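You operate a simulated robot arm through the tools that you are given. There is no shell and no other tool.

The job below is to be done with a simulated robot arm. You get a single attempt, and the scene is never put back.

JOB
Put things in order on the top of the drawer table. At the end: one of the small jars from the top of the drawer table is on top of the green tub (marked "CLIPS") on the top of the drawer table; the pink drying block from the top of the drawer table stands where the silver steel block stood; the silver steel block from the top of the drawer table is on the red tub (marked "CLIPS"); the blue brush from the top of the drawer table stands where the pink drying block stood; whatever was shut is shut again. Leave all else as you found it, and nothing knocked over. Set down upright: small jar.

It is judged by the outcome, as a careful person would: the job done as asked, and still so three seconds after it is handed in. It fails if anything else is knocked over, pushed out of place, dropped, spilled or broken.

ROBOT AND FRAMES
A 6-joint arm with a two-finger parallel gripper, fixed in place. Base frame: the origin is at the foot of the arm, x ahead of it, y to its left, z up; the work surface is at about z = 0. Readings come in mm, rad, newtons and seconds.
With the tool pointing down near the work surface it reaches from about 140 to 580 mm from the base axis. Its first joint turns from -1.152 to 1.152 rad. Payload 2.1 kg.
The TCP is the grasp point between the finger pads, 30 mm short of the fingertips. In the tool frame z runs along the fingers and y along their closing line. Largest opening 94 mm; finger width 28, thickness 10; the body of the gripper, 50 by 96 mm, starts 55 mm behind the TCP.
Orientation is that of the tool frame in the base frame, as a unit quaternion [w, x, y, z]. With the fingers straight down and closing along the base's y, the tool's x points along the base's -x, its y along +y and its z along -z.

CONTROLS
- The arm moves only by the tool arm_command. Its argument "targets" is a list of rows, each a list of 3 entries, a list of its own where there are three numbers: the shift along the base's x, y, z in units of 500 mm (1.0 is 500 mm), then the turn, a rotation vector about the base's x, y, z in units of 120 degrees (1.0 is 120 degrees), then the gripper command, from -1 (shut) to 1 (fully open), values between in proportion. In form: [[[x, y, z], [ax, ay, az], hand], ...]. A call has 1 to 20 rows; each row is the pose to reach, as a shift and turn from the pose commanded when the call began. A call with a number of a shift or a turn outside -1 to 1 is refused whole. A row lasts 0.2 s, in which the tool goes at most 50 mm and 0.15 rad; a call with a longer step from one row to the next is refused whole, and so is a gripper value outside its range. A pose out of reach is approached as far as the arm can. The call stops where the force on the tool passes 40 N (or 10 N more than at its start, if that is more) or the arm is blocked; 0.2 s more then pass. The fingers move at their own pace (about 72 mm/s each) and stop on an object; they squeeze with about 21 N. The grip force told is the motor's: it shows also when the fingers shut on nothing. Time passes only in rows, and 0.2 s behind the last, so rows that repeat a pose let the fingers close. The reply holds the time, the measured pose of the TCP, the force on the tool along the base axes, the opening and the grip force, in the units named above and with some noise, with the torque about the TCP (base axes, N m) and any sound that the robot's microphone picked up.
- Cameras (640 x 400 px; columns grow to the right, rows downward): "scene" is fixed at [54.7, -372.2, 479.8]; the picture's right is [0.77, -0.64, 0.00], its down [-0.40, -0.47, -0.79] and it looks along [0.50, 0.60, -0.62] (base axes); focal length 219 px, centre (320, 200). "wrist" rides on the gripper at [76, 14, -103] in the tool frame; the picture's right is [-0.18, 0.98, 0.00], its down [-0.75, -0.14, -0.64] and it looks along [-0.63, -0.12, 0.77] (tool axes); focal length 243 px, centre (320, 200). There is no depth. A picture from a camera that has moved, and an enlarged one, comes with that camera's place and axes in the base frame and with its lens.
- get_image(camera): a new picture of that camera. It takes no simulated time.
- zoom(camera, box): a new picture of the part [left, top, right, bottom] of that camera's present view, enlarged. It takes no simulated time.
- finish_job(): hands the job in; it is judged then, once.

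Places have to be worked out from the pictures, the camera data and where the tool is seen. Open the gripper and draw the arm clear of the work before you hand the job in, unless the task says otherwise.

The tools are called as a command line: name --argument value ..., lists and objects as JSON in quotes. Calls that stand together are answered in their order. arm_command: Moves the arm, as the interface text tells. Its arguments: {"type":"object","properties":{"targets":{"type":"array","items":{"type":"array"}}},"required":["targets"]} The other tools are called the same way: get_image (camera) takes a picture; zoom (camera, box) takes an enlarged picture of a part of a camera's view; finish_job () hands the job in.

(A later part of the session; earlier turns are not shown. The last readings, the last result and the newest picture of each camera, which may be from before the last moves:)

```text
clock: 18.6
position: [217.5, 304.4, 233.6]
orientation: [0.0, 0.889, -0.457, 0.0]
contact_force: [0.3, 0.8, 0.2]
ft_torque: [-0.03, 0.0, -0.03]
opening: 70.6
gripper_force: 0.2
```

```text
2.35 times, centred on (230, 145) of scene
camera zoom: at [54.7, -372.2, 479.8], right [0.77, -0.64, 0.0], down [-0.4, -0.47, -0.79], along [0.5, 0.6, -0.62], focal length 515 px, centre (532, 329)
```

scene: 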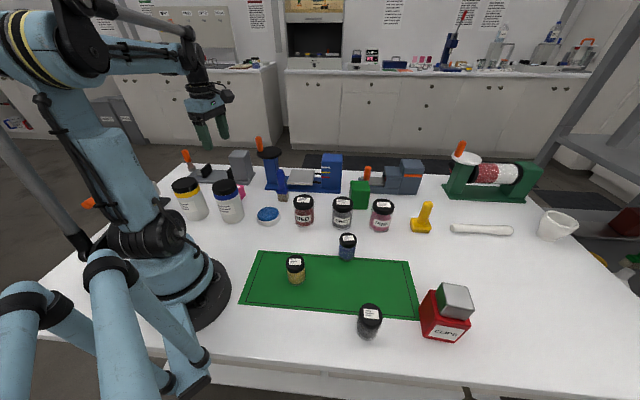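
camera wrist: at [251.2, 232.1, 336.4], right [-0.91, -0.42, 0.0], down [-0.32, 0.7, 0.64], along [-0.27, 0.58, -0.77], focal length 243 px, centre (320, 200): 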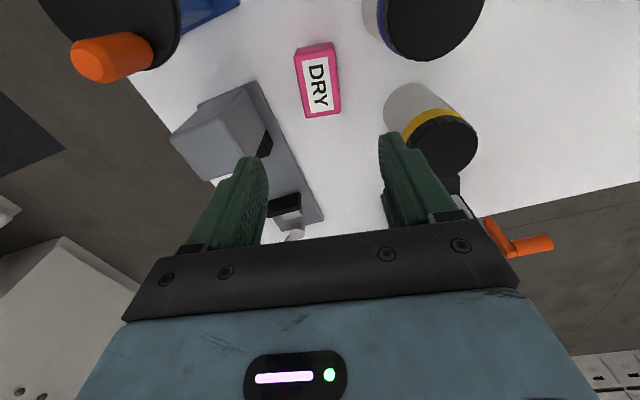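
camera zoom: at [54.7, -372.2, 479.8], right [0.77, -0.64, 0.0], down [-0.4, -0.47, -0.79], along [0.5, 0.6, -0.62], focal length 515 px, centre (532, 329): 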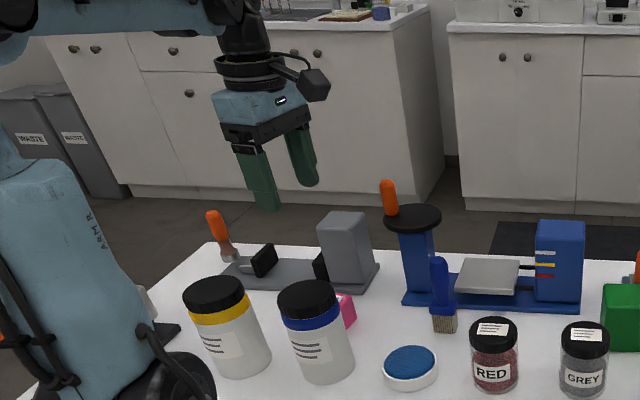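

The pink block's centre is confirmed at about (219.4,303.5). I descend around it with 70 mm opening.

arm_command --targets '[[[0.002, 0.003, -0.09], [0, 0, -0.009], 0.5], [[0.002, 0.003, -0.18], [0, 0, -0.009], 0.5], [[0.002, 0.003, -0.26], [0, 0, -0.009], 0.5], [[0.002, 0.003, -0.3], [0, 0, -0.009], 0.5], [[0.002, 0.003, -0.3], [0, 0, -0.009], 0.5]]'

get_image --camera "wrist"

zoom --camera "scene" --box '[160, 100, 300, 230]'

```text
clock: 19.8
position: [221.1, 307.1, 79.6]
orientation: [0.0, 0.884, -0.467, 0.0]
contact_force: [0.3, 0.1, 0.2]
ft_torque: [0.01, 0.01, -0.01]
opening: 70.6
gripper_force: 0.0
```

```text
taken
camera wrist: at [252.2, 234.6, 184.1], right [-0.92, -0.4, 0.0], down [-0.31, 0.7, 0.64], along [-0.26, 0.59, -0.77], focal length 243 px, centre (320, 200)
```

wrist: 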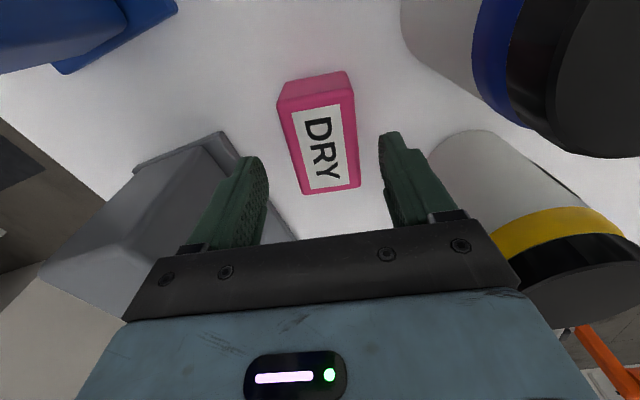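

```text
3.08 times, centred on (230, 165) of scene
camera zoom: at [54.7, -372.3, 479.8], right [0.77, -0.64, 0.0], down [-0.4, -0.47, -0.79], along [0.5, 0.6, -0.62], focal length 674 px, centre (597, 308)
```

zoom: 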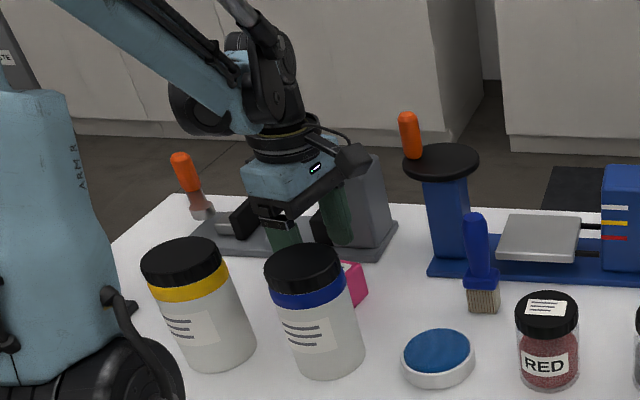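

I zoom in the wrist view to check the clearance between the gripper's left side and the grey vise block before going lower.

zoom --camera "wrist" --box '[0, 100, 300, 330]'

zoom --camera "scene" --box '[200, 130, 280, 200]'

```text
1.74 times, centred on (150, 215) of wrist
camera zoom: at [252.2, 234.6, 184.1], right [-0.92, -0.4, 0.0], down [-0.31, 0.7, 0.64], along [-0.26, 0.59, -0.77], focal length 422 px, centre (616, 174)
```

zoom: 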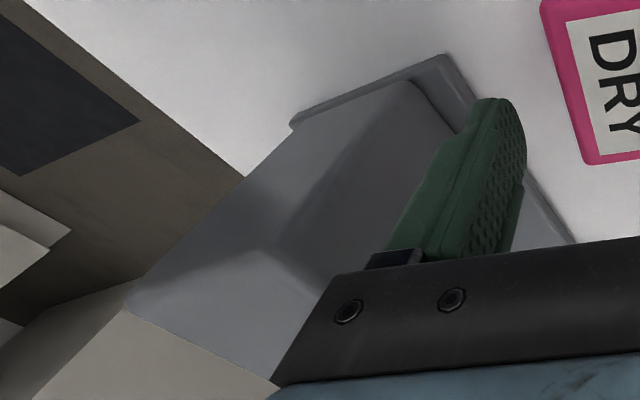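

```text
5.71 times, centred on (240, 165) of scene
camera zoom: at [54.7, -372.3, 479.8], right [0.77, -0.64, 0.0], down [-0.4, -0.47, -0.79], along [0.5, 0.6, -0.62], focal length 1251 px, centre (777, 400)
```

zoom: 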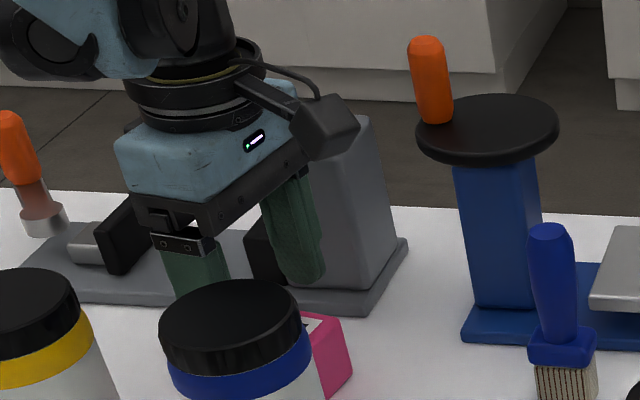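

Clearances are good (over 40 mm to the vise block, over 20 mm to its base). I descend the rest of the way to TCP z≈36.

arm_command --targets '[[[-0.003, -0.003, -0.04], [0, 0, 0], 0.5], [[-0.003, -0.003, -0.075], [0, 0, 0], 0.5], [[-0.003, -0.003, -0.09], [0, 0, 0], 0.5], [[-0.003, -0.003, -0.09], [0, 0, 0], 0.5]]'

get_image --camera "wrist"

zoom --camera "scene" --box '[160, 120, 300, 230]'

```text
clock: 20.8
position: [217.9, 303.7, 36.4]
orientation: [0.0, 0.884, -0.467, 0.0]
contact_force: [0.1, 0.2, 0.7]
ft_torque: [0.0, -0.04, 0.01]
opening: 70.6
gripper_force: 0.2
```

```text
taken
camera wrist: at [249.4, 232.0, 140.7], right [-0.92, -0.4, 0.0], down [-0.31, 0.7, 0.64], along [-0.26, 0.59, -0.77], focal length 243 px, centre (320, 200)
```

wrist: 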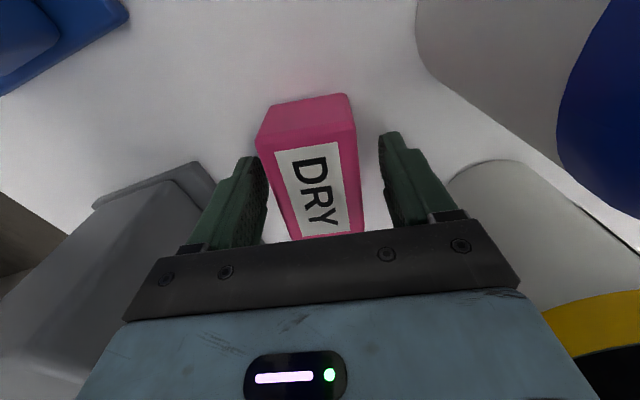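

```text
3.64 times, centred on (230, 175) of scene
camera zoom: at [54.7, -372.3, 479.8], right [0.77, -0.64, 0.0], down [-0.4, -0.47, -0.79], along [0.5, 0.6, -0.62], focal length 796 px, centre (647, 291)
```

zoom: 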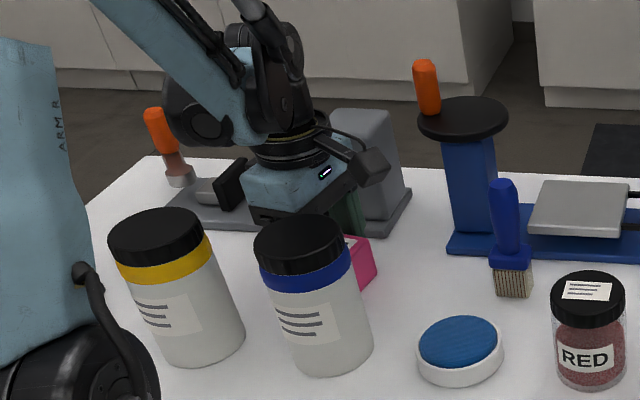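

The fingers are on both sides of the pink block. I close on it.

arm_command --targets '[[[0, 0, 0], [0, 0, 0], -1], [[0, 0, 0], [0, 0, 0], -1], [[0, 0, 0], [0, 0, 0], -1], [[0, 0, 0], [0, 0, 0], -1], [[0, 0, 0.02], [0, 0, 0], -1], [[0, 0, 0.04], [0, 0, 0], -1], [[0, 0, 0.04], [0, 0, 0], -1]]'

get_image --camera "wrist"

zoom --camera "scene" --box '[160, 120, 300, 230]'

```text
clock: 22.4
position: [218.0, 302.2, 57.8]
orientation: [0.0, 0.884, -0.467, 0.0]
contact_force: [1.0, 0.3, -0.7]
ft_torque: [0.0, 0.03, 0.01]
opening: 48.9
gripper_force: 21.0
```

```text
taken
camera wrist: at [249.0, 230.0, 161.0], right [-0.92, -0.4, 0.0], down [-0.31, 0.7, 0.64], along [-0.26, 0.59, -0.77], focal length 243 px, centre (320, 200)
```

wrist: 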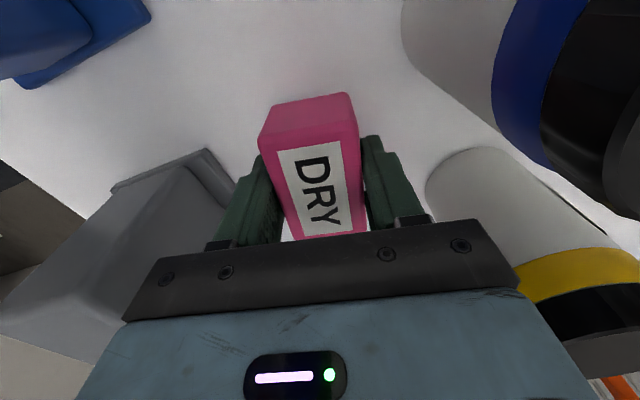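

```text
3.64 times, centred on (230, 175) of scene
camera zoom: at [54.7, -372.2, 479.8], right [0.77, -0.64, 0.0], down [-0.4, -0.47, -0.79], along [0.5, 0.6, -0.62], focal length 796 px, centre (647, 291)
```

zoom: 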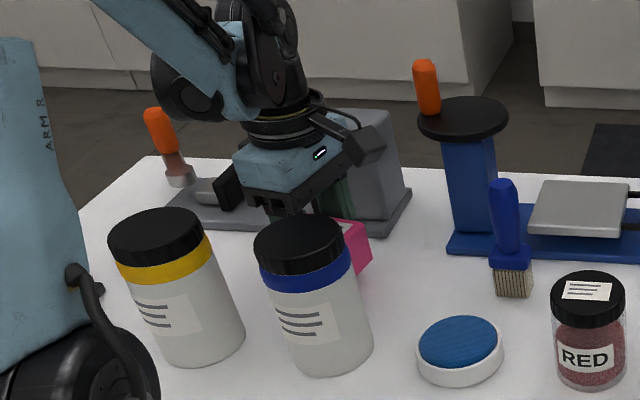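

The pink block is held and off the table. I raise it straight up, then carry it high across toward the middle of the table while turning back.

arm_command --targets '[[[0, 0, 0.08], [0, 0, 0], -1], [[0, 0, 0.16], [0, 0, 0], -1], [[0, 0, 0.24], [0, 0, 0], -1], [[0, 0, 0.32], [0, 0, 0], -1], [[0, 0, 0.4], [0, 0, 0], -1], [[0.032, -0.0749, 0.4], [0, 0, -0.0443], -1], [[0.064, -0.1497, 0.4], [0, 0, -0.0886], -1], [[0.096, -0.2246, 0.4], [0, 0, -0.1329], -1], [[0.128, -0.2994, 0.4], [0, 0, -0.1771], -1], [[0.16, -0.3743, 0.4], [0, 0, -0.2214], -1], [[0.192, -0.4491, 0.4], [0, 0, -0.2657], -1], [[0.224, -0.524, 0.4], [0, 0, -0.31], -1]]'

```text
clock: 25.0
position: [327.8, 37.6, 258.4]
orientation: [0.0, -0.688, 0.726, 0.0]
contact_force: [-0.2, -0.1, -1.1]
ft_torque: [-0.03, 0.01, 0.0]
opening: 48.6
gripper_force: 20.9
```

The block is still held. I continue to above the spot where the silver block stood, (430.5,-218), and come down partway.

arm_command --targets '[[[0.0293, -0.073, 0], [0, 0, -0.044], -1], [[0.0587, -0.1461, 0], [0, 0, -0.0881], -1], [[0.088, -0.2191, 0], [0, 0, -0.1321], -1], [[0.1174, -0.2921, 0], [0, 0, -0.1762], -1], [[0.1467, -0.3651, 0], [0, 0, -0.2202], -1], [[0.1761, -0.4382, 0], [0, 0, -0.2643], -1], [[0.2054, -0.5112, 0], [0, 0, -0.3083], -1], [[0.2054, -0.5112, -0.09], [0, 0, -0.3083], -1], [[0.2054, -0.5112, -0.18], [0, 0, -0.3083], -1], [[0.2054, -0.5112, -0.26], [0, 0, -0.3083], -1], [[0.2054, -0.5112, -0.26], [0, 0, -0.3083], -1]]'

get_image --camera "wrist"

get_image --camera "scene"

```text
clock: 27.4
position: [429.1, -217.2, 125.2]
orientation: [0.0, -0.423, 0.906, -0.001]
contact_force: [-0.2, 0.9, -1.6]
ft_torque: [-0.01, -0.03, -0.01]
opening: 48.7
gripper_force: 21.6
```

```text
taken
camera wrist: at [369.5, -267.6, 228.8], right [-0.64, 0.77, 0.0], down [0.59, 0.49, 0.64], along [0.5, 0.41, -0.77], focal length 243 px, centre (320, 200)
```

wrist: 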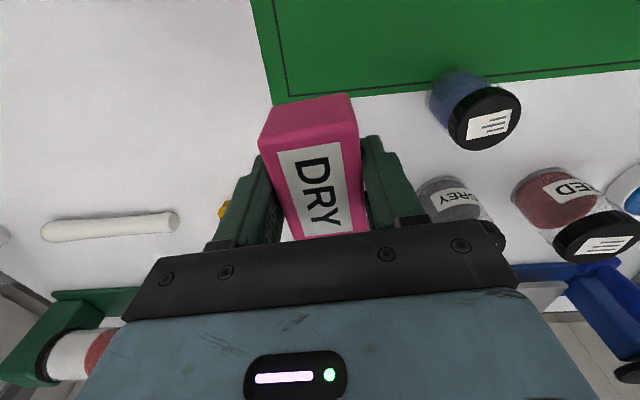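

```text
taken
```

scene: 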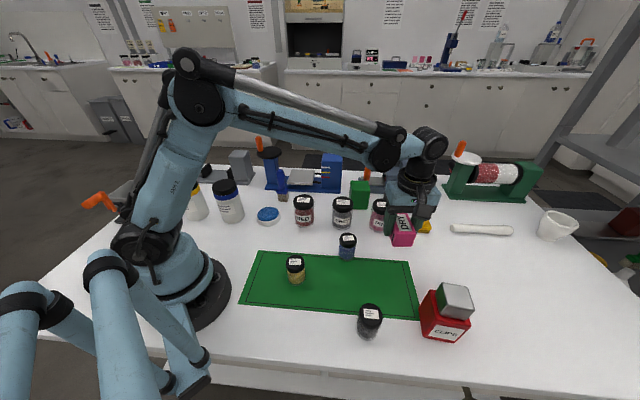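

The block is above the target spot. I lower it to a few millimetres above the table and then look.

arm_command --targets '[[[0.003, 0.0, -0.08], [0, 0, 0], -1], [[0.003, 0.0, -0.14], [0, 0, 0], -1], [[0.003, 0.0, -0.165], [0, 0, 0], -1], [[0.003, 0.0, -0.165], [0, 0, 0], -1]]'

get_image --camera "wrist"

zoom --camera "scene" --box '[340, 180, 480, 280]'

```text
clock: 28.4
position: [434.6, -216.2, 44.0]
orientation: [-0.001, -0.424, 0.906, 0.0]
contact_force: [0.0, -0.2, -1.8]
ft_torque: [-0.01, 0.05, 0.03]
opening: 48.8
gripper_force: 21.2
```

```text
taken
camera wrist: at [375.9, -267.3, 147.4], right [-0.64, 0.77, 0.0], down [0.59, 0.49, 0.64], along [0.5, 0.41, -0.77], focal length 243 px, centre (320, 200)
```

wrist: 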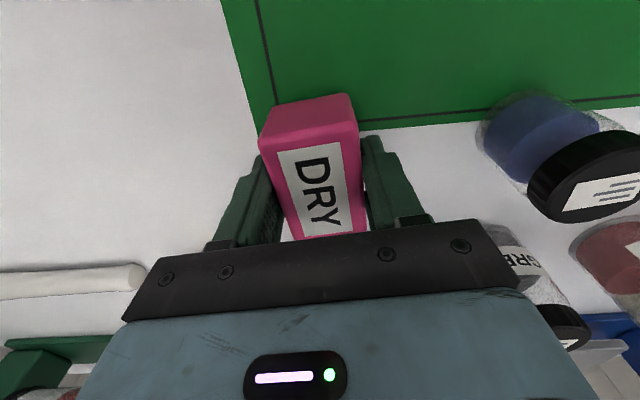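

```text
4.00 times, centred on (410, 230) of scene
camera zoom: at [54.7, -372.2, 479.8], right [0.77, -0.64, 0.0], down [-0.4, -0.47, -0.79], along [0.5, 0.6, -0.62], focal length 876 px, centre (-40, 80)
```

zoom: 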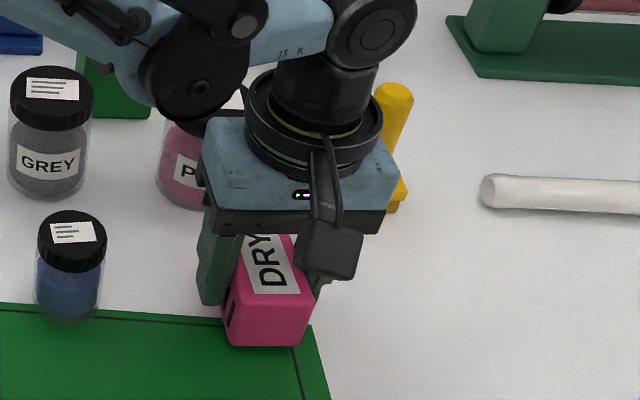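

The tool has drifted about 5 mm outward in x during the descent; I correct that and lower the remaining few millimetres.

arm_command --targets '[[[-0.0095, 0.0, 0], [0, 0, 0], -1], [[-0.0095, 0.0, -0.006], [0, 0, 0], -1], [[-0.0095, 0.0, -0.011], [0, 0, 0], -1], [[-0.0095, 0.0, -0.011], [0, 0, 0], -1]]'

zoom --camera "scene" --box '[340, 180, 480, 280]'

get_image --camera "wrist"

```text
clock: 29.4
position: [430.8, -215.0, 39.5]
orientation: [-0.001, -0.423, 0.906, 0.0]
contact_force: [-0.4, 0.9, -1.3]
ft_torque: [0.02, -0.01, 0.0]
opening: 48.9
gripper_force: 21.3
```

```text
4.00 times, centred on (410, 230) of scene
camera zoom: at [54.7, -372.2, 479.8], right [0.77, -0.64, 0.0], down [-0.4, -0.47, -0.79], along [0.5, 0.6, -0.62], focal length 876 px, centre (-40, 80)
```

zoom: 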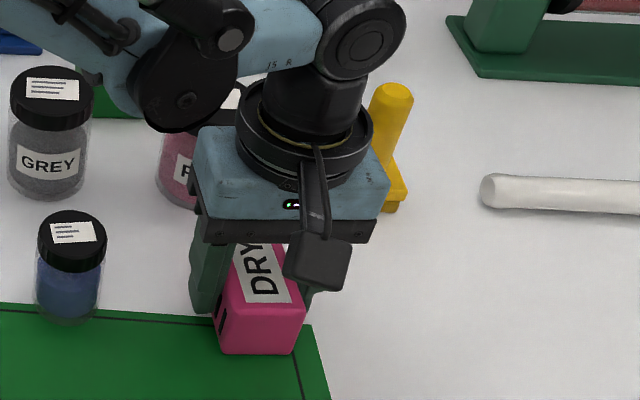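

```text
taken
camera wrist: at [370.4, -266.2, 142.8], right [-0.64, 0.77, 0.0], down [0.59, 0.49, 0.64], along [0.5, 0.41, -0.77], focal length 243 px, centre (320, 200)
```

wrist: 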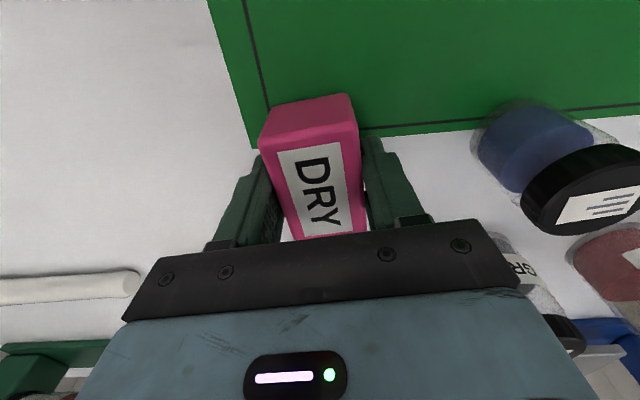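

Position is now right at (430,-217) and the block is about 2 mm above the surface. I lower it gently in 1 mm steps until it touches.

arm_command --targets '[[[0.001, -0.002, -0.002], [0, 0, 0], -1], [[0.001, -0.002, -0.004], [0, 0, 0], -1], [[0.001, -0.002, -0.005], [0, 0, 0], -1], [[0.001, -0.002, -0.005], [0, 0, 0], -1]]'

```text
clock: 30.4
position: [430.1, -216.3, 37.1]
orientation: [0.0, -0.423, 0.906, 0.001]
contact_force: [-1.0, 5.5, 17.4]
ft_torque: [-0.06, 0.07, -0.01]
opening: 49.0
gripper_force: 21.1
```

The block is down on the surface (17 N). I ease off slightly, open the fingers and rise.

arm_command --targets '[[[0, 0, 0.0015], [0, 0, 0], -1], [[0, 0, 0.0015], [0, 0, 0], 0.5], [[0, 0, 0.0015], [0, 0, 0], 0.5], [[0, 0, 0.0015], [0, 0, 0], 0.5], [[0, 0, 0.02], [0, 0, 0], 0.5], [[0, 0, 0.08], [0, 0, 0], 0.5], [[0, 0, 0.16], [0, 0, 0], 0.5], [[0, 0, 0.25], [0, 0, 0], 0.5], [[0, 0, 0.34], [0, 0, 0], 0.5], [[0, 0, 0.42], [0, 0, 0], 0.5]]'

get_image --camera "wrist"

zoom --camera "scene" --box '[320, 180, 500, 350]'

```text
clock: 32.6
position: [426.6, -218.2, 246.9]
orientation: [0.001, -0.423, 0.906, 0.0]
contact_force: [0.1, -0.1, -0.9]
ft_torque: [-0.03, -0.02, -0.01]
opening: 70.4
gripper_force: 0.0
```

```text
taken
camera wrist: at [367.7, -268.9, 349.8], right [-0.64, 0.77, 0.0], down [0.59, 0.49, 0.64], along [0.5, 0.41, -0.77], focal length 243 px, centre (320, 200)
```

wrist: 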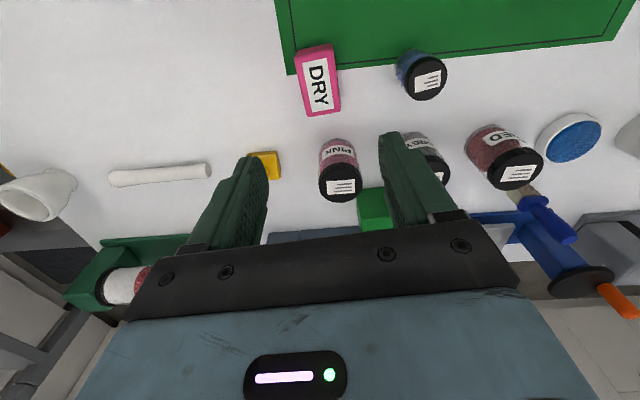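

```text
2.35 times, centred on (410, 265) of scene
camera zoom: at [54.7, -372.2, 479.8], right [0.77, -0.64, 0.0], down [-0.4, -0.47, -0.79], along [0.5, 0.6, -0.62], focal length 515 px, centre (108, 47)
```

zoom: 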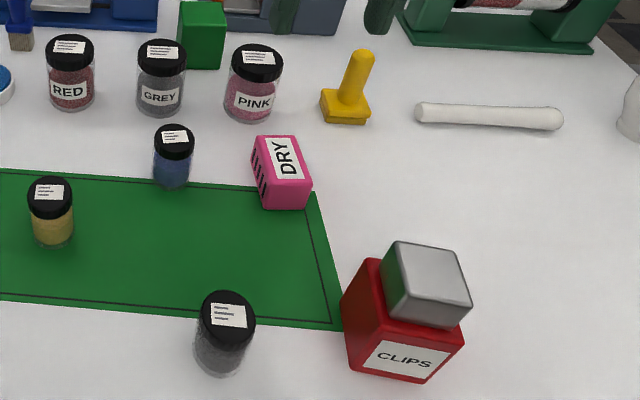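

The pink block stands where the silver one was, flat and upright. Next I carry the empty gripper high over to the brush at about (346,176), keeping yaw 50°.

arm_command --targets '[[[-0.018, 0.0876, 0.002], [0, 0, 0], 0.3], [[-0.036, 0.1751, 0.004], [0, 0, 0], 0.3], [[-0.054, 0.2627, 0.006], [0, 0, 0], 0.3], [[-0.072, 0.3502, 0.008], [0, 0, 0], 0.3], [[-0.09, 0.4378, 0.01], [0, 0, 0], 0.3], [[-0.108, 0.5253, 0.012], [0, 0, 0], 0.3], [[-0.126, 0.6129, 0.014], [0, 0, 0], 0.3], [[-0.144, 0.7004, 0.016], [0, 0, 0], 0.3], [[-0.162, 0.788, 0.018], [0, 0, 0], 0.3], [[-0.162, 0.788, 0.018], [0, 0, 0], 0.3]]'

get_image --camera "wrist"

get_image --camera "scene"

```text
clock: 34.8
position: [350.5, 177.7, 254.6]
orientation: [0.0, -0.423, 0.906, -0.001]
contact_force: [-0.1, -1.1, -0.4]
ft_torque: [0.01, -0.01, 0.0]
opening: 61.2
gripper_force: 0.1
```

```text
taken
camera wrist: at [291.8, 128.1, 358.4], right [-0.64, 0.77, 0.0], down [0.59, 0.49, 0.64], along [0.5, 0.41, -0.77], focal length 243 px, centre (320, 200)
```

wrist: 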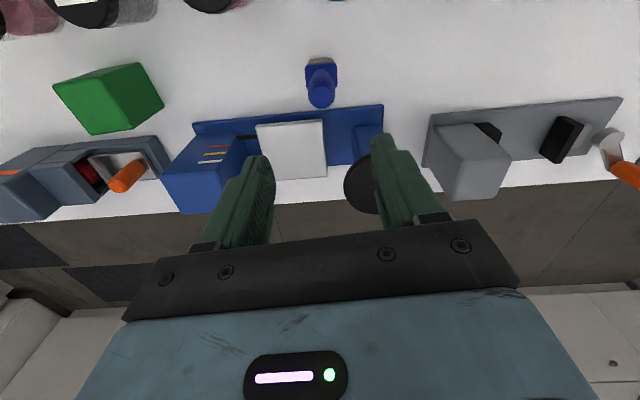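

```text
taken
```

scene: 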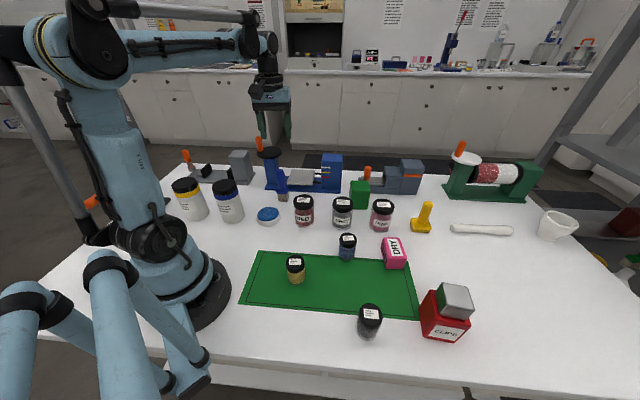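

I zoom on the brush to get its exact position.

zoom --camera "wrist" --box '[270, 40, 370, 130]'

zoom --camera "scene" --box '[250, 120, 320, 220]'

```text
4.44 times, centred on (320, 85) of wrist
camera zoom: at [291.8, 128.1, 358.4], right [-0.64, 0.77, 0.0], down [0.59, 0.49, 0.64], along [0.5, 0.41, -0.77], focal length 1078 px, centre (320, 711)
```

zoom: 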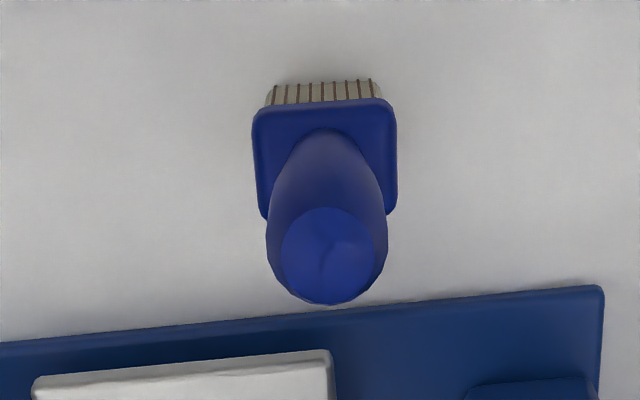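

```text
4.00 times, centred on (285, 170) of scene
camera zoom: at [54.7, -372.2, 479.8], right [0.77, -0.64, 0.0], down [-0.4, -0.47, -0.79], along [0.5, 0.6, -0.62], focal length 876 px, centre (460, 320)
```

zoom: 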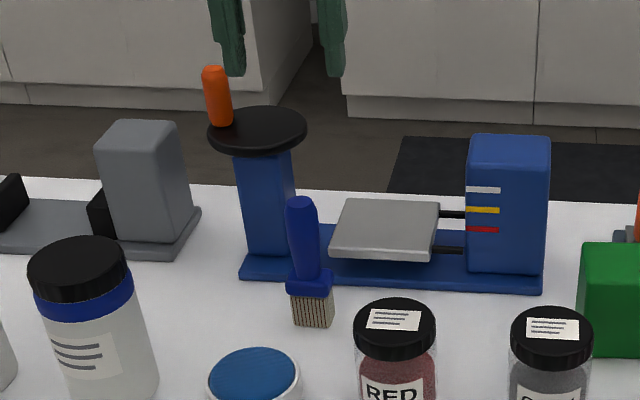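

Brush handle centre is at about (346.5,176), top at z≈120. I descend to just above the handle and verify alignment.

arm_command --targets '[[[-0.0096, -0.0028, -0.06], [0, 0, 0], 0.3], [[-0.0096, -0.0028, -0.12], [0, 0, 0], 0.3], [[-0.0096, -0.0028, -0.18], [0, 0, 0], 0.3], [[-0.0096, -0.0028, -0.18], [0, 0, 0], 0.3]]'

get_image --camera "wrist"

zoom --camera "scene" --box '[240, 100, 330, 220]'

```text
clock: 35.8
position: [341.3, 174.7, 166.4]
orientation: [0.0, -0.423, 0.906, 0.0]
contact_force: [0.7, 0.9, -0.3]
ft_torque: [0.01, 0.03, 0.02]
opening: 61.0
gripper_force: 0.1
```

```text
taken
camera wrist: at [282.6, 125.0, 269.5], right [-0.64, 0.77, 0.0], down [0.59, 0.49, 0.64], along [0.5, 0.41, -0.77], focal length 243 px, centre (320, 200)
```

wrist: 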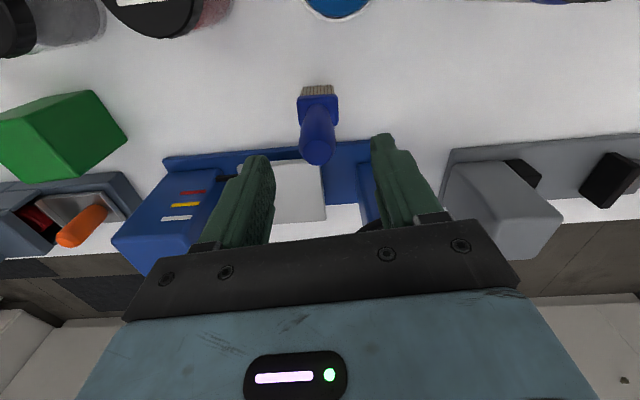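

```text
3.33 times, centred on (285, 160) of scene
camera zoom: at [54.7, -372.3, 479.8], right [0.77, -0.64, 0.0], down [-0.4, -0.47, -0.79], along [0.5, 0.6, -0.62], focal length 730 px, centre (437, 333)
```

zoom: 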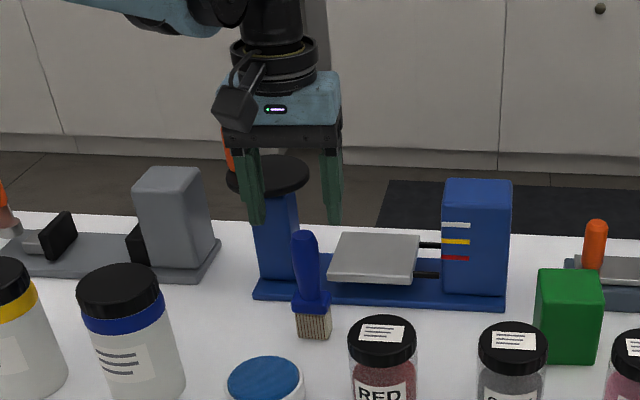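

The handle top is at about (346,175) and the tool at (342,174). I correct by 4 mm and lower to TCP z≈96, keeping the fingertips well above the brush's collar.

arm_command --targets '[[[0.007, 0.001, 0], [0, 0, 0], 0.3], [[0.007, 0.001, -0.05], [0, 0, 0], 0.3], [[0.007, 0.001, -0.1], [0, 0, 0], 0.3], [[0.007, 0.001, -0.14], [0, 0, 0], 0.3], [[0.007, 0.001, -0.14], [0, 0, 0], 0.3]]'

get_image --camera "wrist"

zoom --camera "scene" --box '[240, 120, 330, 220]'

```text
clock: 37.0
position: [345.6, 179.1, 96.3]
orientation: [0.0, -0.423, 0.906, -0.001]
contact_force: [-0.4, -0.3, 0.5]
ft_torque: [0.0, 0.02, 0.0]
opening: 60.7
gripper_force: 0.0
```

```text
taken
camera wrist: at [286.7, 128.0, 199.2], right [-0.64, 0.77, 0.0], down [0.59, 0.49, 0.64], along [0.5, 0.41, -0.77], focal length 243 px, centre (320, 200)
```

wrist: 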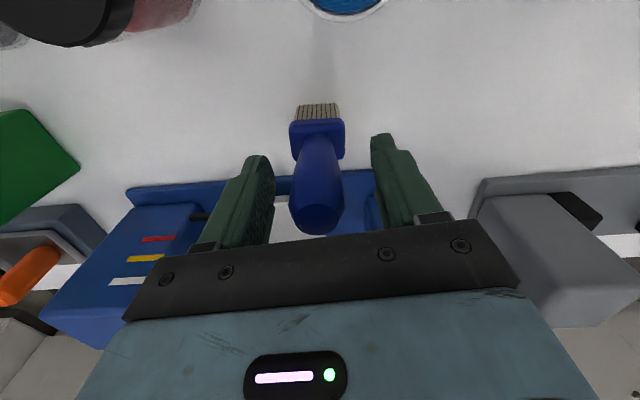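

```text
4.00 times, centred on (285, 170) of scene
camera zoom: at [54.7, -372.3, 479.8], right [0.77, -0.64, 0.0], down [-0.4, -0.47, -0.79], along [0.5, 0.6, -0.62], focal length 876 px, centre (460, 320)
```

zoom: 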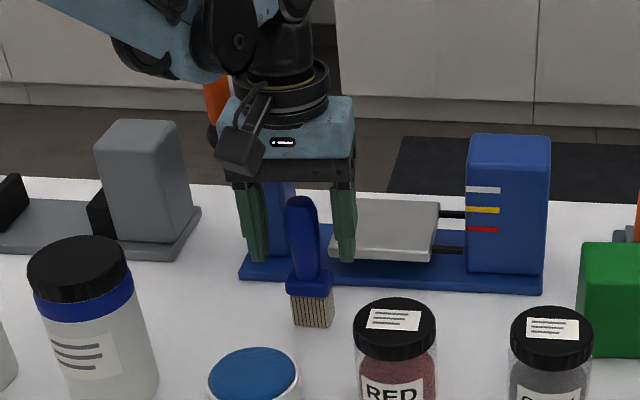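

The handle is between the fingers. I close on it.

arm_command --targets '[[[0, 0, 0], [0, 0, 0], -0.1], [[0, 0, 0], [0, 0, 0], -0.3], [[0, 0, 0], [0, 0, 0], -1], [[0, 0, 0], [0, 0, 0], -1], [[0, 0, 0], [0, 0, 0], -1]]'

get_image --camera "wrist"

zoom --camera "scene" --box '[240, 120, 330, 220]'

```text
clock: 38.2
position: [346.2, 178.0, 96.1]
orientation: [0.0, -0.423, 0.906, 0.0]
contact_force: [-0.3, -0.4, 0.2]
ft_torque: [0.03, 0.01, 0.02]
opening: 24.9
gripper_force: 20.5
```

```text
taken
camera wrist: at [286.7, 128.0, 199.5], right [-0.64, 0.77, 0.0], down [0.59, 0.49, 0.64], along [0.5, 0.41, -0.77], focal length 243 px, centre (320, 200)
```

wrist: 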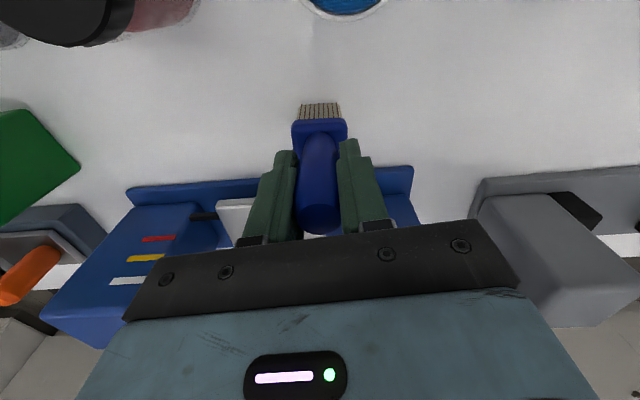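

```text
4.00 times, centred on (285, 170) of scene
camera zoom: at [54.7, -372.2, 479.8], right [0.77, -0.64, 0.0], down [-0.4, -0.47, -0.79], along [0.5, 0.6, -0.62], focal length 876 px, centre (460, 320)
```

zoom: 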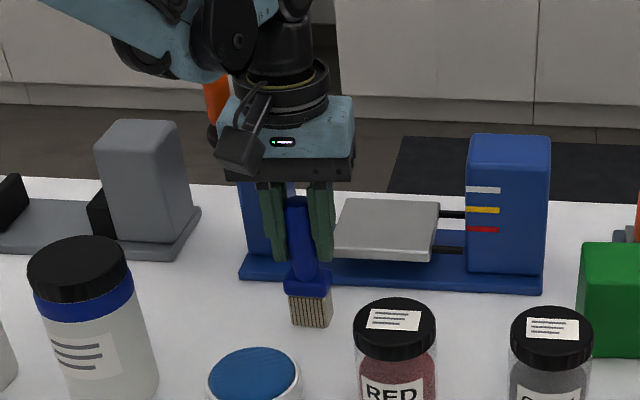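

The brush is gripped by the handle (25 mm). I lift it and carry it above the pink block's old spot at (219.4,303.5).

arm_command --targets '[[[0, 0, 0.04], [0, 0, 0], -1], [[0, 0, 0.12], [0, 0, 0], -1], [[0, 0, 0.2], [0, 0, 0], -1], [[0, 0, 0.28], [0, 0, 0], -1], [[0, 0, 0.32], [0, 0, 0], -1], [[-0.0507, 0.0504, 0.32], [0, 0, 0], -1], [[-0.1014, 0.1008, 0.32], [0, 0, 0], -1], [[-0.1521, 0.1512, 0.32], [0, 0, 0], -1], [[-0.2028, 0.2016, 0.32], [0, 0, 0], -1], [[-0.2536, 0.252, 0.32], [0, 0, 0], -1], [[-0.2536, 0.252, 0.32], [0, 0, 0], -1]]'

get_image --camera "wrist"

get_image --camera "scene"

```text
clock: 40.6
position: [217.7, 305.2, 255.6]
orientation: [0.001, -0.424, 0.906, 0.001]
contact_force: [-0.3, 0.1, 0.0]
ft_torque: [0.0, 0.01, 0.0]
opening: 25.0
gripper_force: 20.7
```

```text
taken
camera wrist: at [159.2, 254.0, 358.4], right [-0.64, 0.77, 0.0], down [0.59, 0.49, 0.64], along [0.5, 0.41, -0.77], focal length 243 px, centre (320, 200)
```

wrist: 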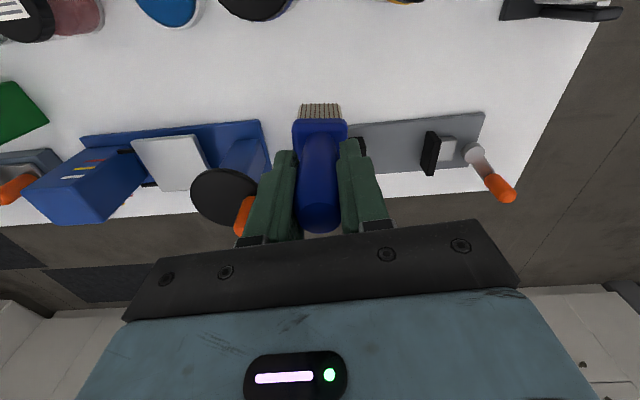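

```text
taken
```

scene: 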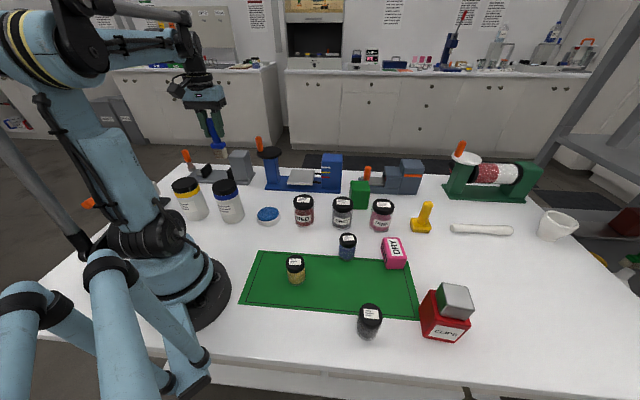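

The brush hangs above the pink block's old spot, clear of the vise. I lower it to a few millimetres above the table and check.

arm_command --targets '[[[0.001, 0, -0.08], [0, 0, 0], -1], [[0.001, 0, -0.16], [0, 0, 0], -1], [[0.001, 0, -0.23], [0, 0, 0], -1], [[0.001, 0, -0.28], [0, 0, 0], -1], [[0.001, 0, -0.3], [0, 0, 0], -1], [[0.001, 0, -0.3], [0, 0, 0], -1]]'

get_image --camera "wrist"

zoom --camera "scene" --box '[160, 110, 300, 230]'

```text
clock: 42.0
position: [218.8, 302.2, 106.5]
orientation: [0.0, -0.424, 0.906, -0.001]
contact_force: [0.4, 0.5, -0.3]
ft_torque: [0.01, -0.03, 0.02]
opening: 25.0
gripper_force: 20.7
```

```text
taken
camera wrist: at [159.9, 251.5, 209.0], right [-0.64, 0.77, 0.0], down [0.59, 0.49, 0.64], along [0.5, 0.41, -0.77], focal length 243 px, centre (320, 200)
```

wrist: 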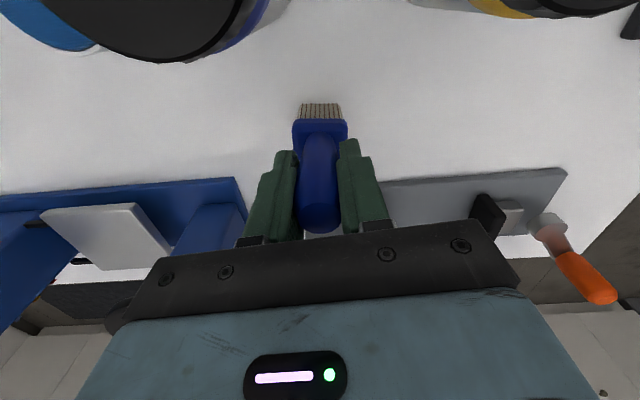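

```text
3.33 times, centred on (230, 170) of scene
camera zoom: at [54.7, -372.3, 479.8], right [0.77, -0.64, 0.0], down [-0.4, -0.47, -0.79], along [0.5, 0.6, -0.62], focal length 730 px, centre (620, 300)
```

zoom: 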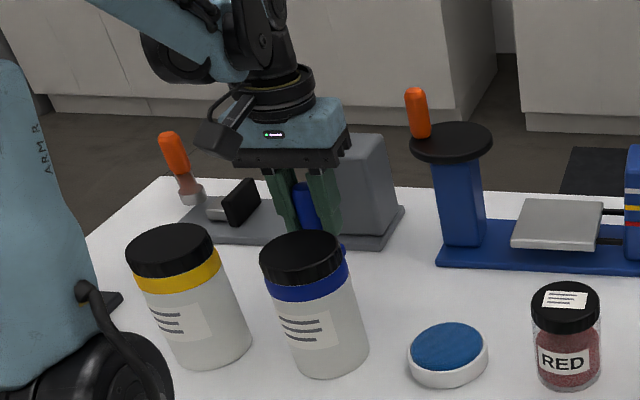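

I nudge 4 mm in y to the exact spot and lower further in small steps.

arm_command --targets '[[[0.002, 0.0072, 0], [0, 0, 0], -1], [[0.002, 0.0072, -0.008], [0, 0, 0], -1], [[0.002, 0.0072, -0.014], [0, 0, 0], -1], [[0.002, 0.0072, -0.016], [0, 0, 0], -1], [[0.002, 0.0072, -0.016], [0, 0, 0], -1]]'

get_image --camera "wrist"

```text
clock: 43.2
position: [221.0, 306.6, 96.4]
orientation: [0.0, -0.424, 0.906, 0.001]
contact_force: [0.5, 0.5, -1.1]
ft_torque: [-0.02, 0.01, -0.02]
opening: 25.1
gripper_force: 21.3
```

```text
taken
camera wrist: at [162.2, 256.1, 201.0], right [-0.64, 0.77, 0.0], down [0.59, 0.49, 0.64], along [0.5, 0.41, -0.77], focal length 243 px, centre (320, 200)
```

wrist: 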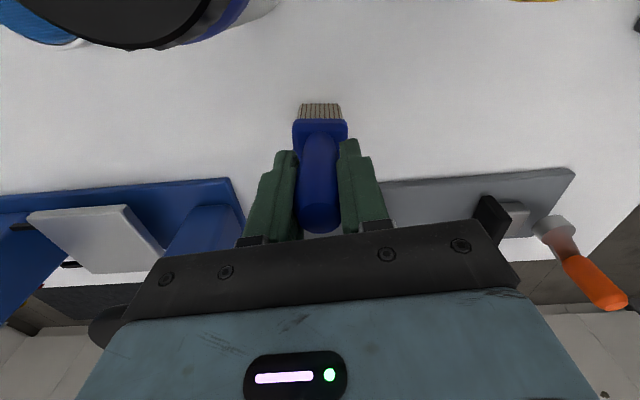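

Nearly down; I lower another 2 mm in small steps watching for contact.

arm_command --targets '[[[-0.002, -0.0016, -0.001], [0, 0, 0], -1], [[-0.002, -0.0016, -0.002], [0, 0, 0], -1], [[-0.002, -0.0016, -0.0035], [0, 0, 0], -1], [[-0.002, -0.0016, -0.0035], [0, 0, 0], -1]]'

```text
clock: 44.2
position: [220.3, 306.3, 96.4]
orientation: [0.0, -0.423, 0.906, 0.001]
contact_force: [-1.7, 0.7, 16.3]
ft_torque: [0.04, 0.13, 0.09]
opening: 24.8
gripper_force: 21.3
```

The brush is on the table (16 N). I ease off slightly, open a little, wait and check that it stands.

arm_command --targets '[[[0, 0, 0.0015], [0, 0, 0], -1], [[0, 0, 0.0015], [0, 0, 0], -1], [[0, 0, 0.0015], [0, 0, 0], -0.3], [[0, 0, 0.0015], [0, 0, 0], 0.1], [[0, 0, 0.0015], [0, 0, 0], 0.3], [[0, 0, 0.0015], [0, 0, 0], 0.3]]'

get_image --camera "wrist"

zoom --camera "scene" --box '[160, 110, 300, 230]'

```text
clock: 45.6
position: [221.1, 304.5, 96.8]
orientation: [0.0, -0.424, 0.906, 0.0]
contact_force: [0.1, -0.7, -0.2]
ft_torque: [-0.04, 0.0, 0.03]
opening: 61.1
gripper_force: 0.1
```

```text
taken
camera wrist: at [161.9, 254.9, 200.4], right [-0.64, 0.77, 0.0], down [0.59, 0.49, 0.64], along [0.5, 0.41, -0.77], focal length 243 px, centre (320, 200)
```

wrist: 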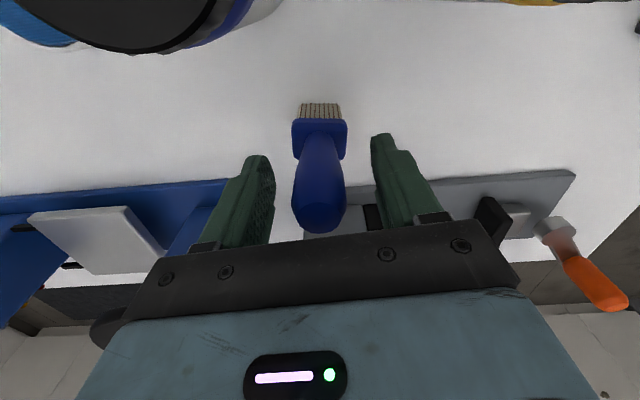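

```text
3.33 times, centred on (230, 170) of scene
camera zoom: at [54.7, -372.2, 479.8], right [0.77, -0.64, 0.0], down [-0.4, -0.47, -0.79], along [0.5, 0.6, -0.62], focal length 730 px, centre (620, 300)
```

zoom: 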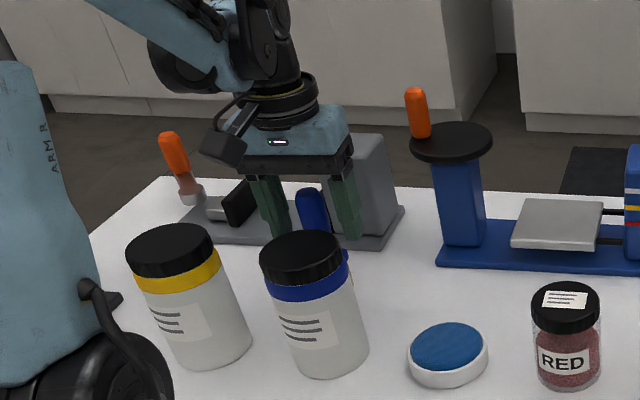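

The brush stands by itself on the spot. I rise straight up and travel to above the small blue jar near (350,-136), turning back to yaw 0.

arm_command --targets '[[[0, 0, 0.02], [0, 0, 0], 0.3], [[0, 0, 0.09], [0, 0, 0], 0.3], [[0, 0, 0.17], [0, 0, 0], 0.3], [[0, 0, 0.25], [0, 0, 0], 0.3], [[0, 0, 0.32], [0, 0, 0], 0.3], [[0.0164, -0.08, 0.33], [0, 0, -0.0379], 0.5], [[0.0327, -0.16, 0.34], [0, 0, -0.0758], 0.5], [[0.0491, -0.24, 0.35], [0, 0, -0.1136], 0.5], [[0.0655, -0.32, 0.36], [0, 0, -0.1515], 0.5], [[0.0818, -0.4, 0.37], [0, 0, -0.1894], 0.5], [[0.0982, -0.48, 0.37], [0, 0, -0.2273], 0.5], [[0.1145, -0.56, 0.37], [0, 0, -0.2652], 0.5], [[0.1309, -0.64, 0.37], [0, 0, -0.303], 0.5], [[0.1473, -0.72, 0.37], [0, 0, -0.3409], 0.5], [[0.1636, -0.8, 0.37], [0, 0, -0.3788], 0.5], [[0.18, -0.88, 0.37], [0, 0, -0.4167], 0.5], [[0.18, -0.88, 0.37], [0, 0, -0.4167], 0.5]]'

get_image --camera "wrist"

get_image --camera "scene"

```text
clock: 49.2
position: [311.9, -135.9, 280.5]
orientation: [0.0, -0.001, 1.0, 0.0]
contact_force: [0.4, -0.1, 0.6]
ft_torque: [0.0, 0.01, 0.03]
opening: 70.5
gripper_force: 0.1
```

```text
taken
camera wrist: at [236.3, -123.9, 384.6], right [0.18, 0.98, 0.0], down [0.75, -0.14, 0.64], along [0.63, -0.12, -0.77], focal length 243 px, centre (320, 200)
```

wrist: 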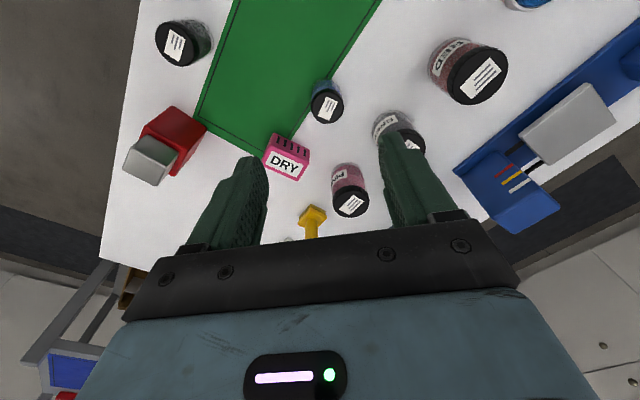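

```text
taken
```

scene: 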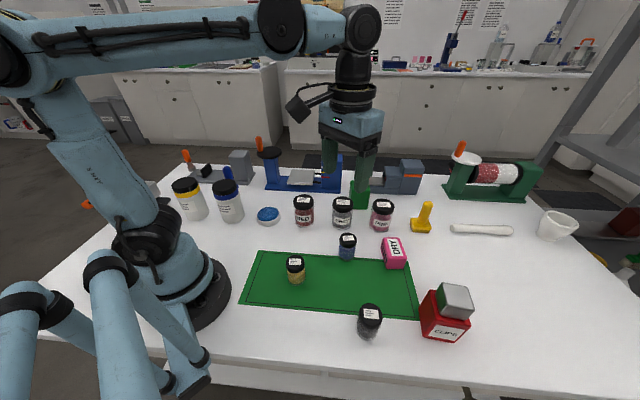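

I zoom on the small blue jar and also check the brush in the scene view.

zoom --camera "wrist" --box '[280, 60, 380, 140]'

zoom --camera "scene" --box '[160, 140, 300, 230]'

zoom --camera "scene" --box '[310, 210, 430, 290]'

```text
5.00 times, centred on (330, 100) of wrist
camera zoom: at [236.3, -123.9, 384.6], right [0.18, 0.98, 0.0], down [0.75, -0.14, 0.64], along [0.63, -0.12, -0.77], focal length 1213 px, centre (270, 700)
```

zoom: 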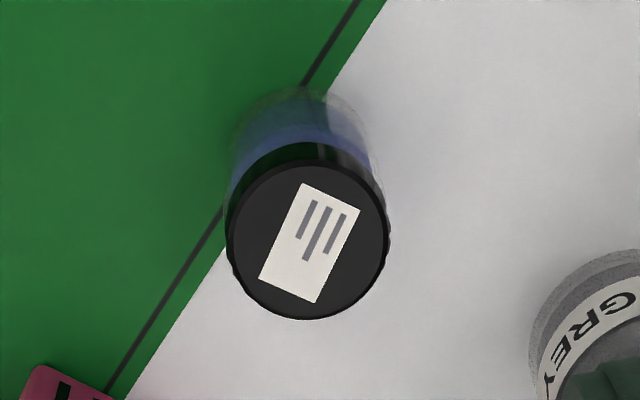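

```text
4.44 times, centred on (230, 185) of scene
camera zoom: at [54.7, -372.3, 479.8], right [0.77, -0.64, 0.0], down [-0.4, -0.47, -0.79], along [0.5, 0.6, -0.62], focal length 973 px, centre (720, 267)
```

zoom: 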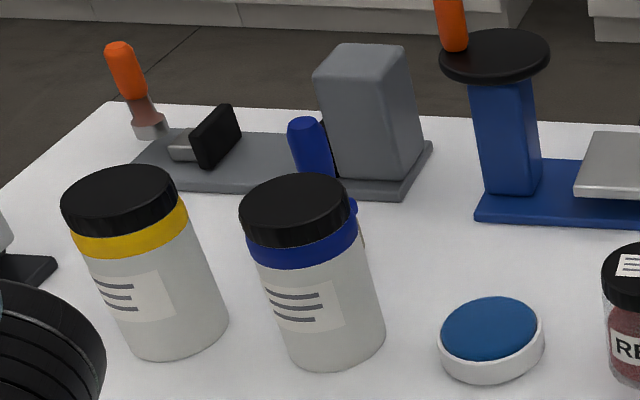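

```text
5.00 times, centred on (370, 250) of scene
camera zoom: at [54.7, -372.3, 479.8], right [0.77, -0.64, 0.0], down [-0.4, -0.47, -0.79], along [0.5, 0.6, -0.62], focal length 1095 px, centre (70, -50)
```

zoom: 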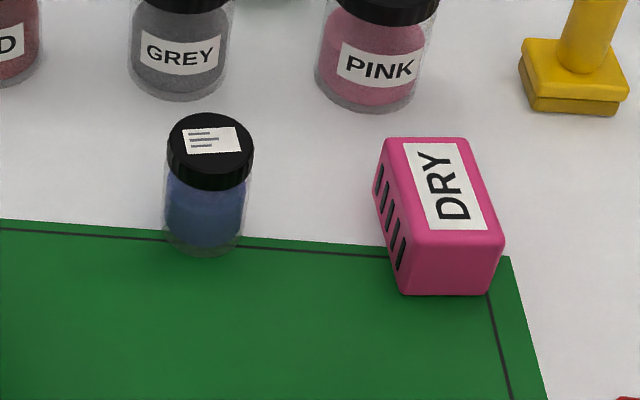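

Small blue jar: centre about (345.5,-134), 41 mm across, about 68 mm tall. I move above it and descend to just over its lid.

arm_command --targets '[[[0.0332, 0.004, -0.06], [0, 0, 0], 0.5], [[0.0664, 0.0078, -0.14], [0, 0, 0], 0.5], [[0.0664, 0.0078, -0.22], [0, 0, 0], 0.5], [[0.0664, 0.0078, -0.29], [0, 0, 0], 0.5], [[0.0664, 0.0078, -0.322], [0, 0, 0], 0.5], [[0.0664, 0.0078, -0.322], [0, 0, 0], 0.5]]'

get_image --camera "wrist"

zoom --camera "scene" --box '[290, 160, 430, 280]'

```text
clock: 50.6
position: [345.5, -130.6, 120.6]
orientation: [0.0, -0.001, 1.0, 0.0]
contact_force: [0.1, 0.2, -0.2]
ft_torque: [-0.01, 0.02, 0.02]
opening: 70.5
gripper_force: 0.0
```

```text
taken
camera wrist: at [270.1, -117.5, 223.8], right [0.18, 0.98, 0.0], down [0.75, -0.14, 0.64], along [0.63, -0.12, -0.77], focal length 243 px, centre (320, 200)
```

wrist: 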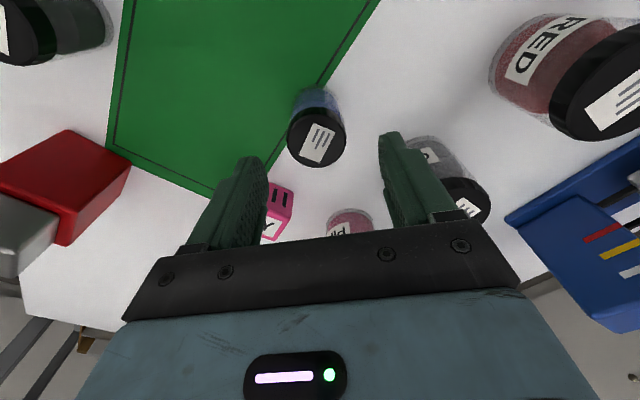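

```text
3.33 times, centred on (360, 220) of scene
camera zoom: at [54.7, -372.2, 479.8], right [0.77, -0.64, 0.0], down [-0.4, -0.47, -0.79], along [0.5, 0.6, -0.62], focal length 730 px, centre (187, 133)
```

zoom: 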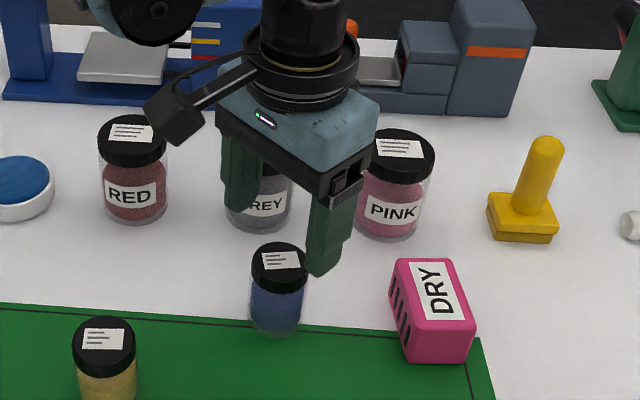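

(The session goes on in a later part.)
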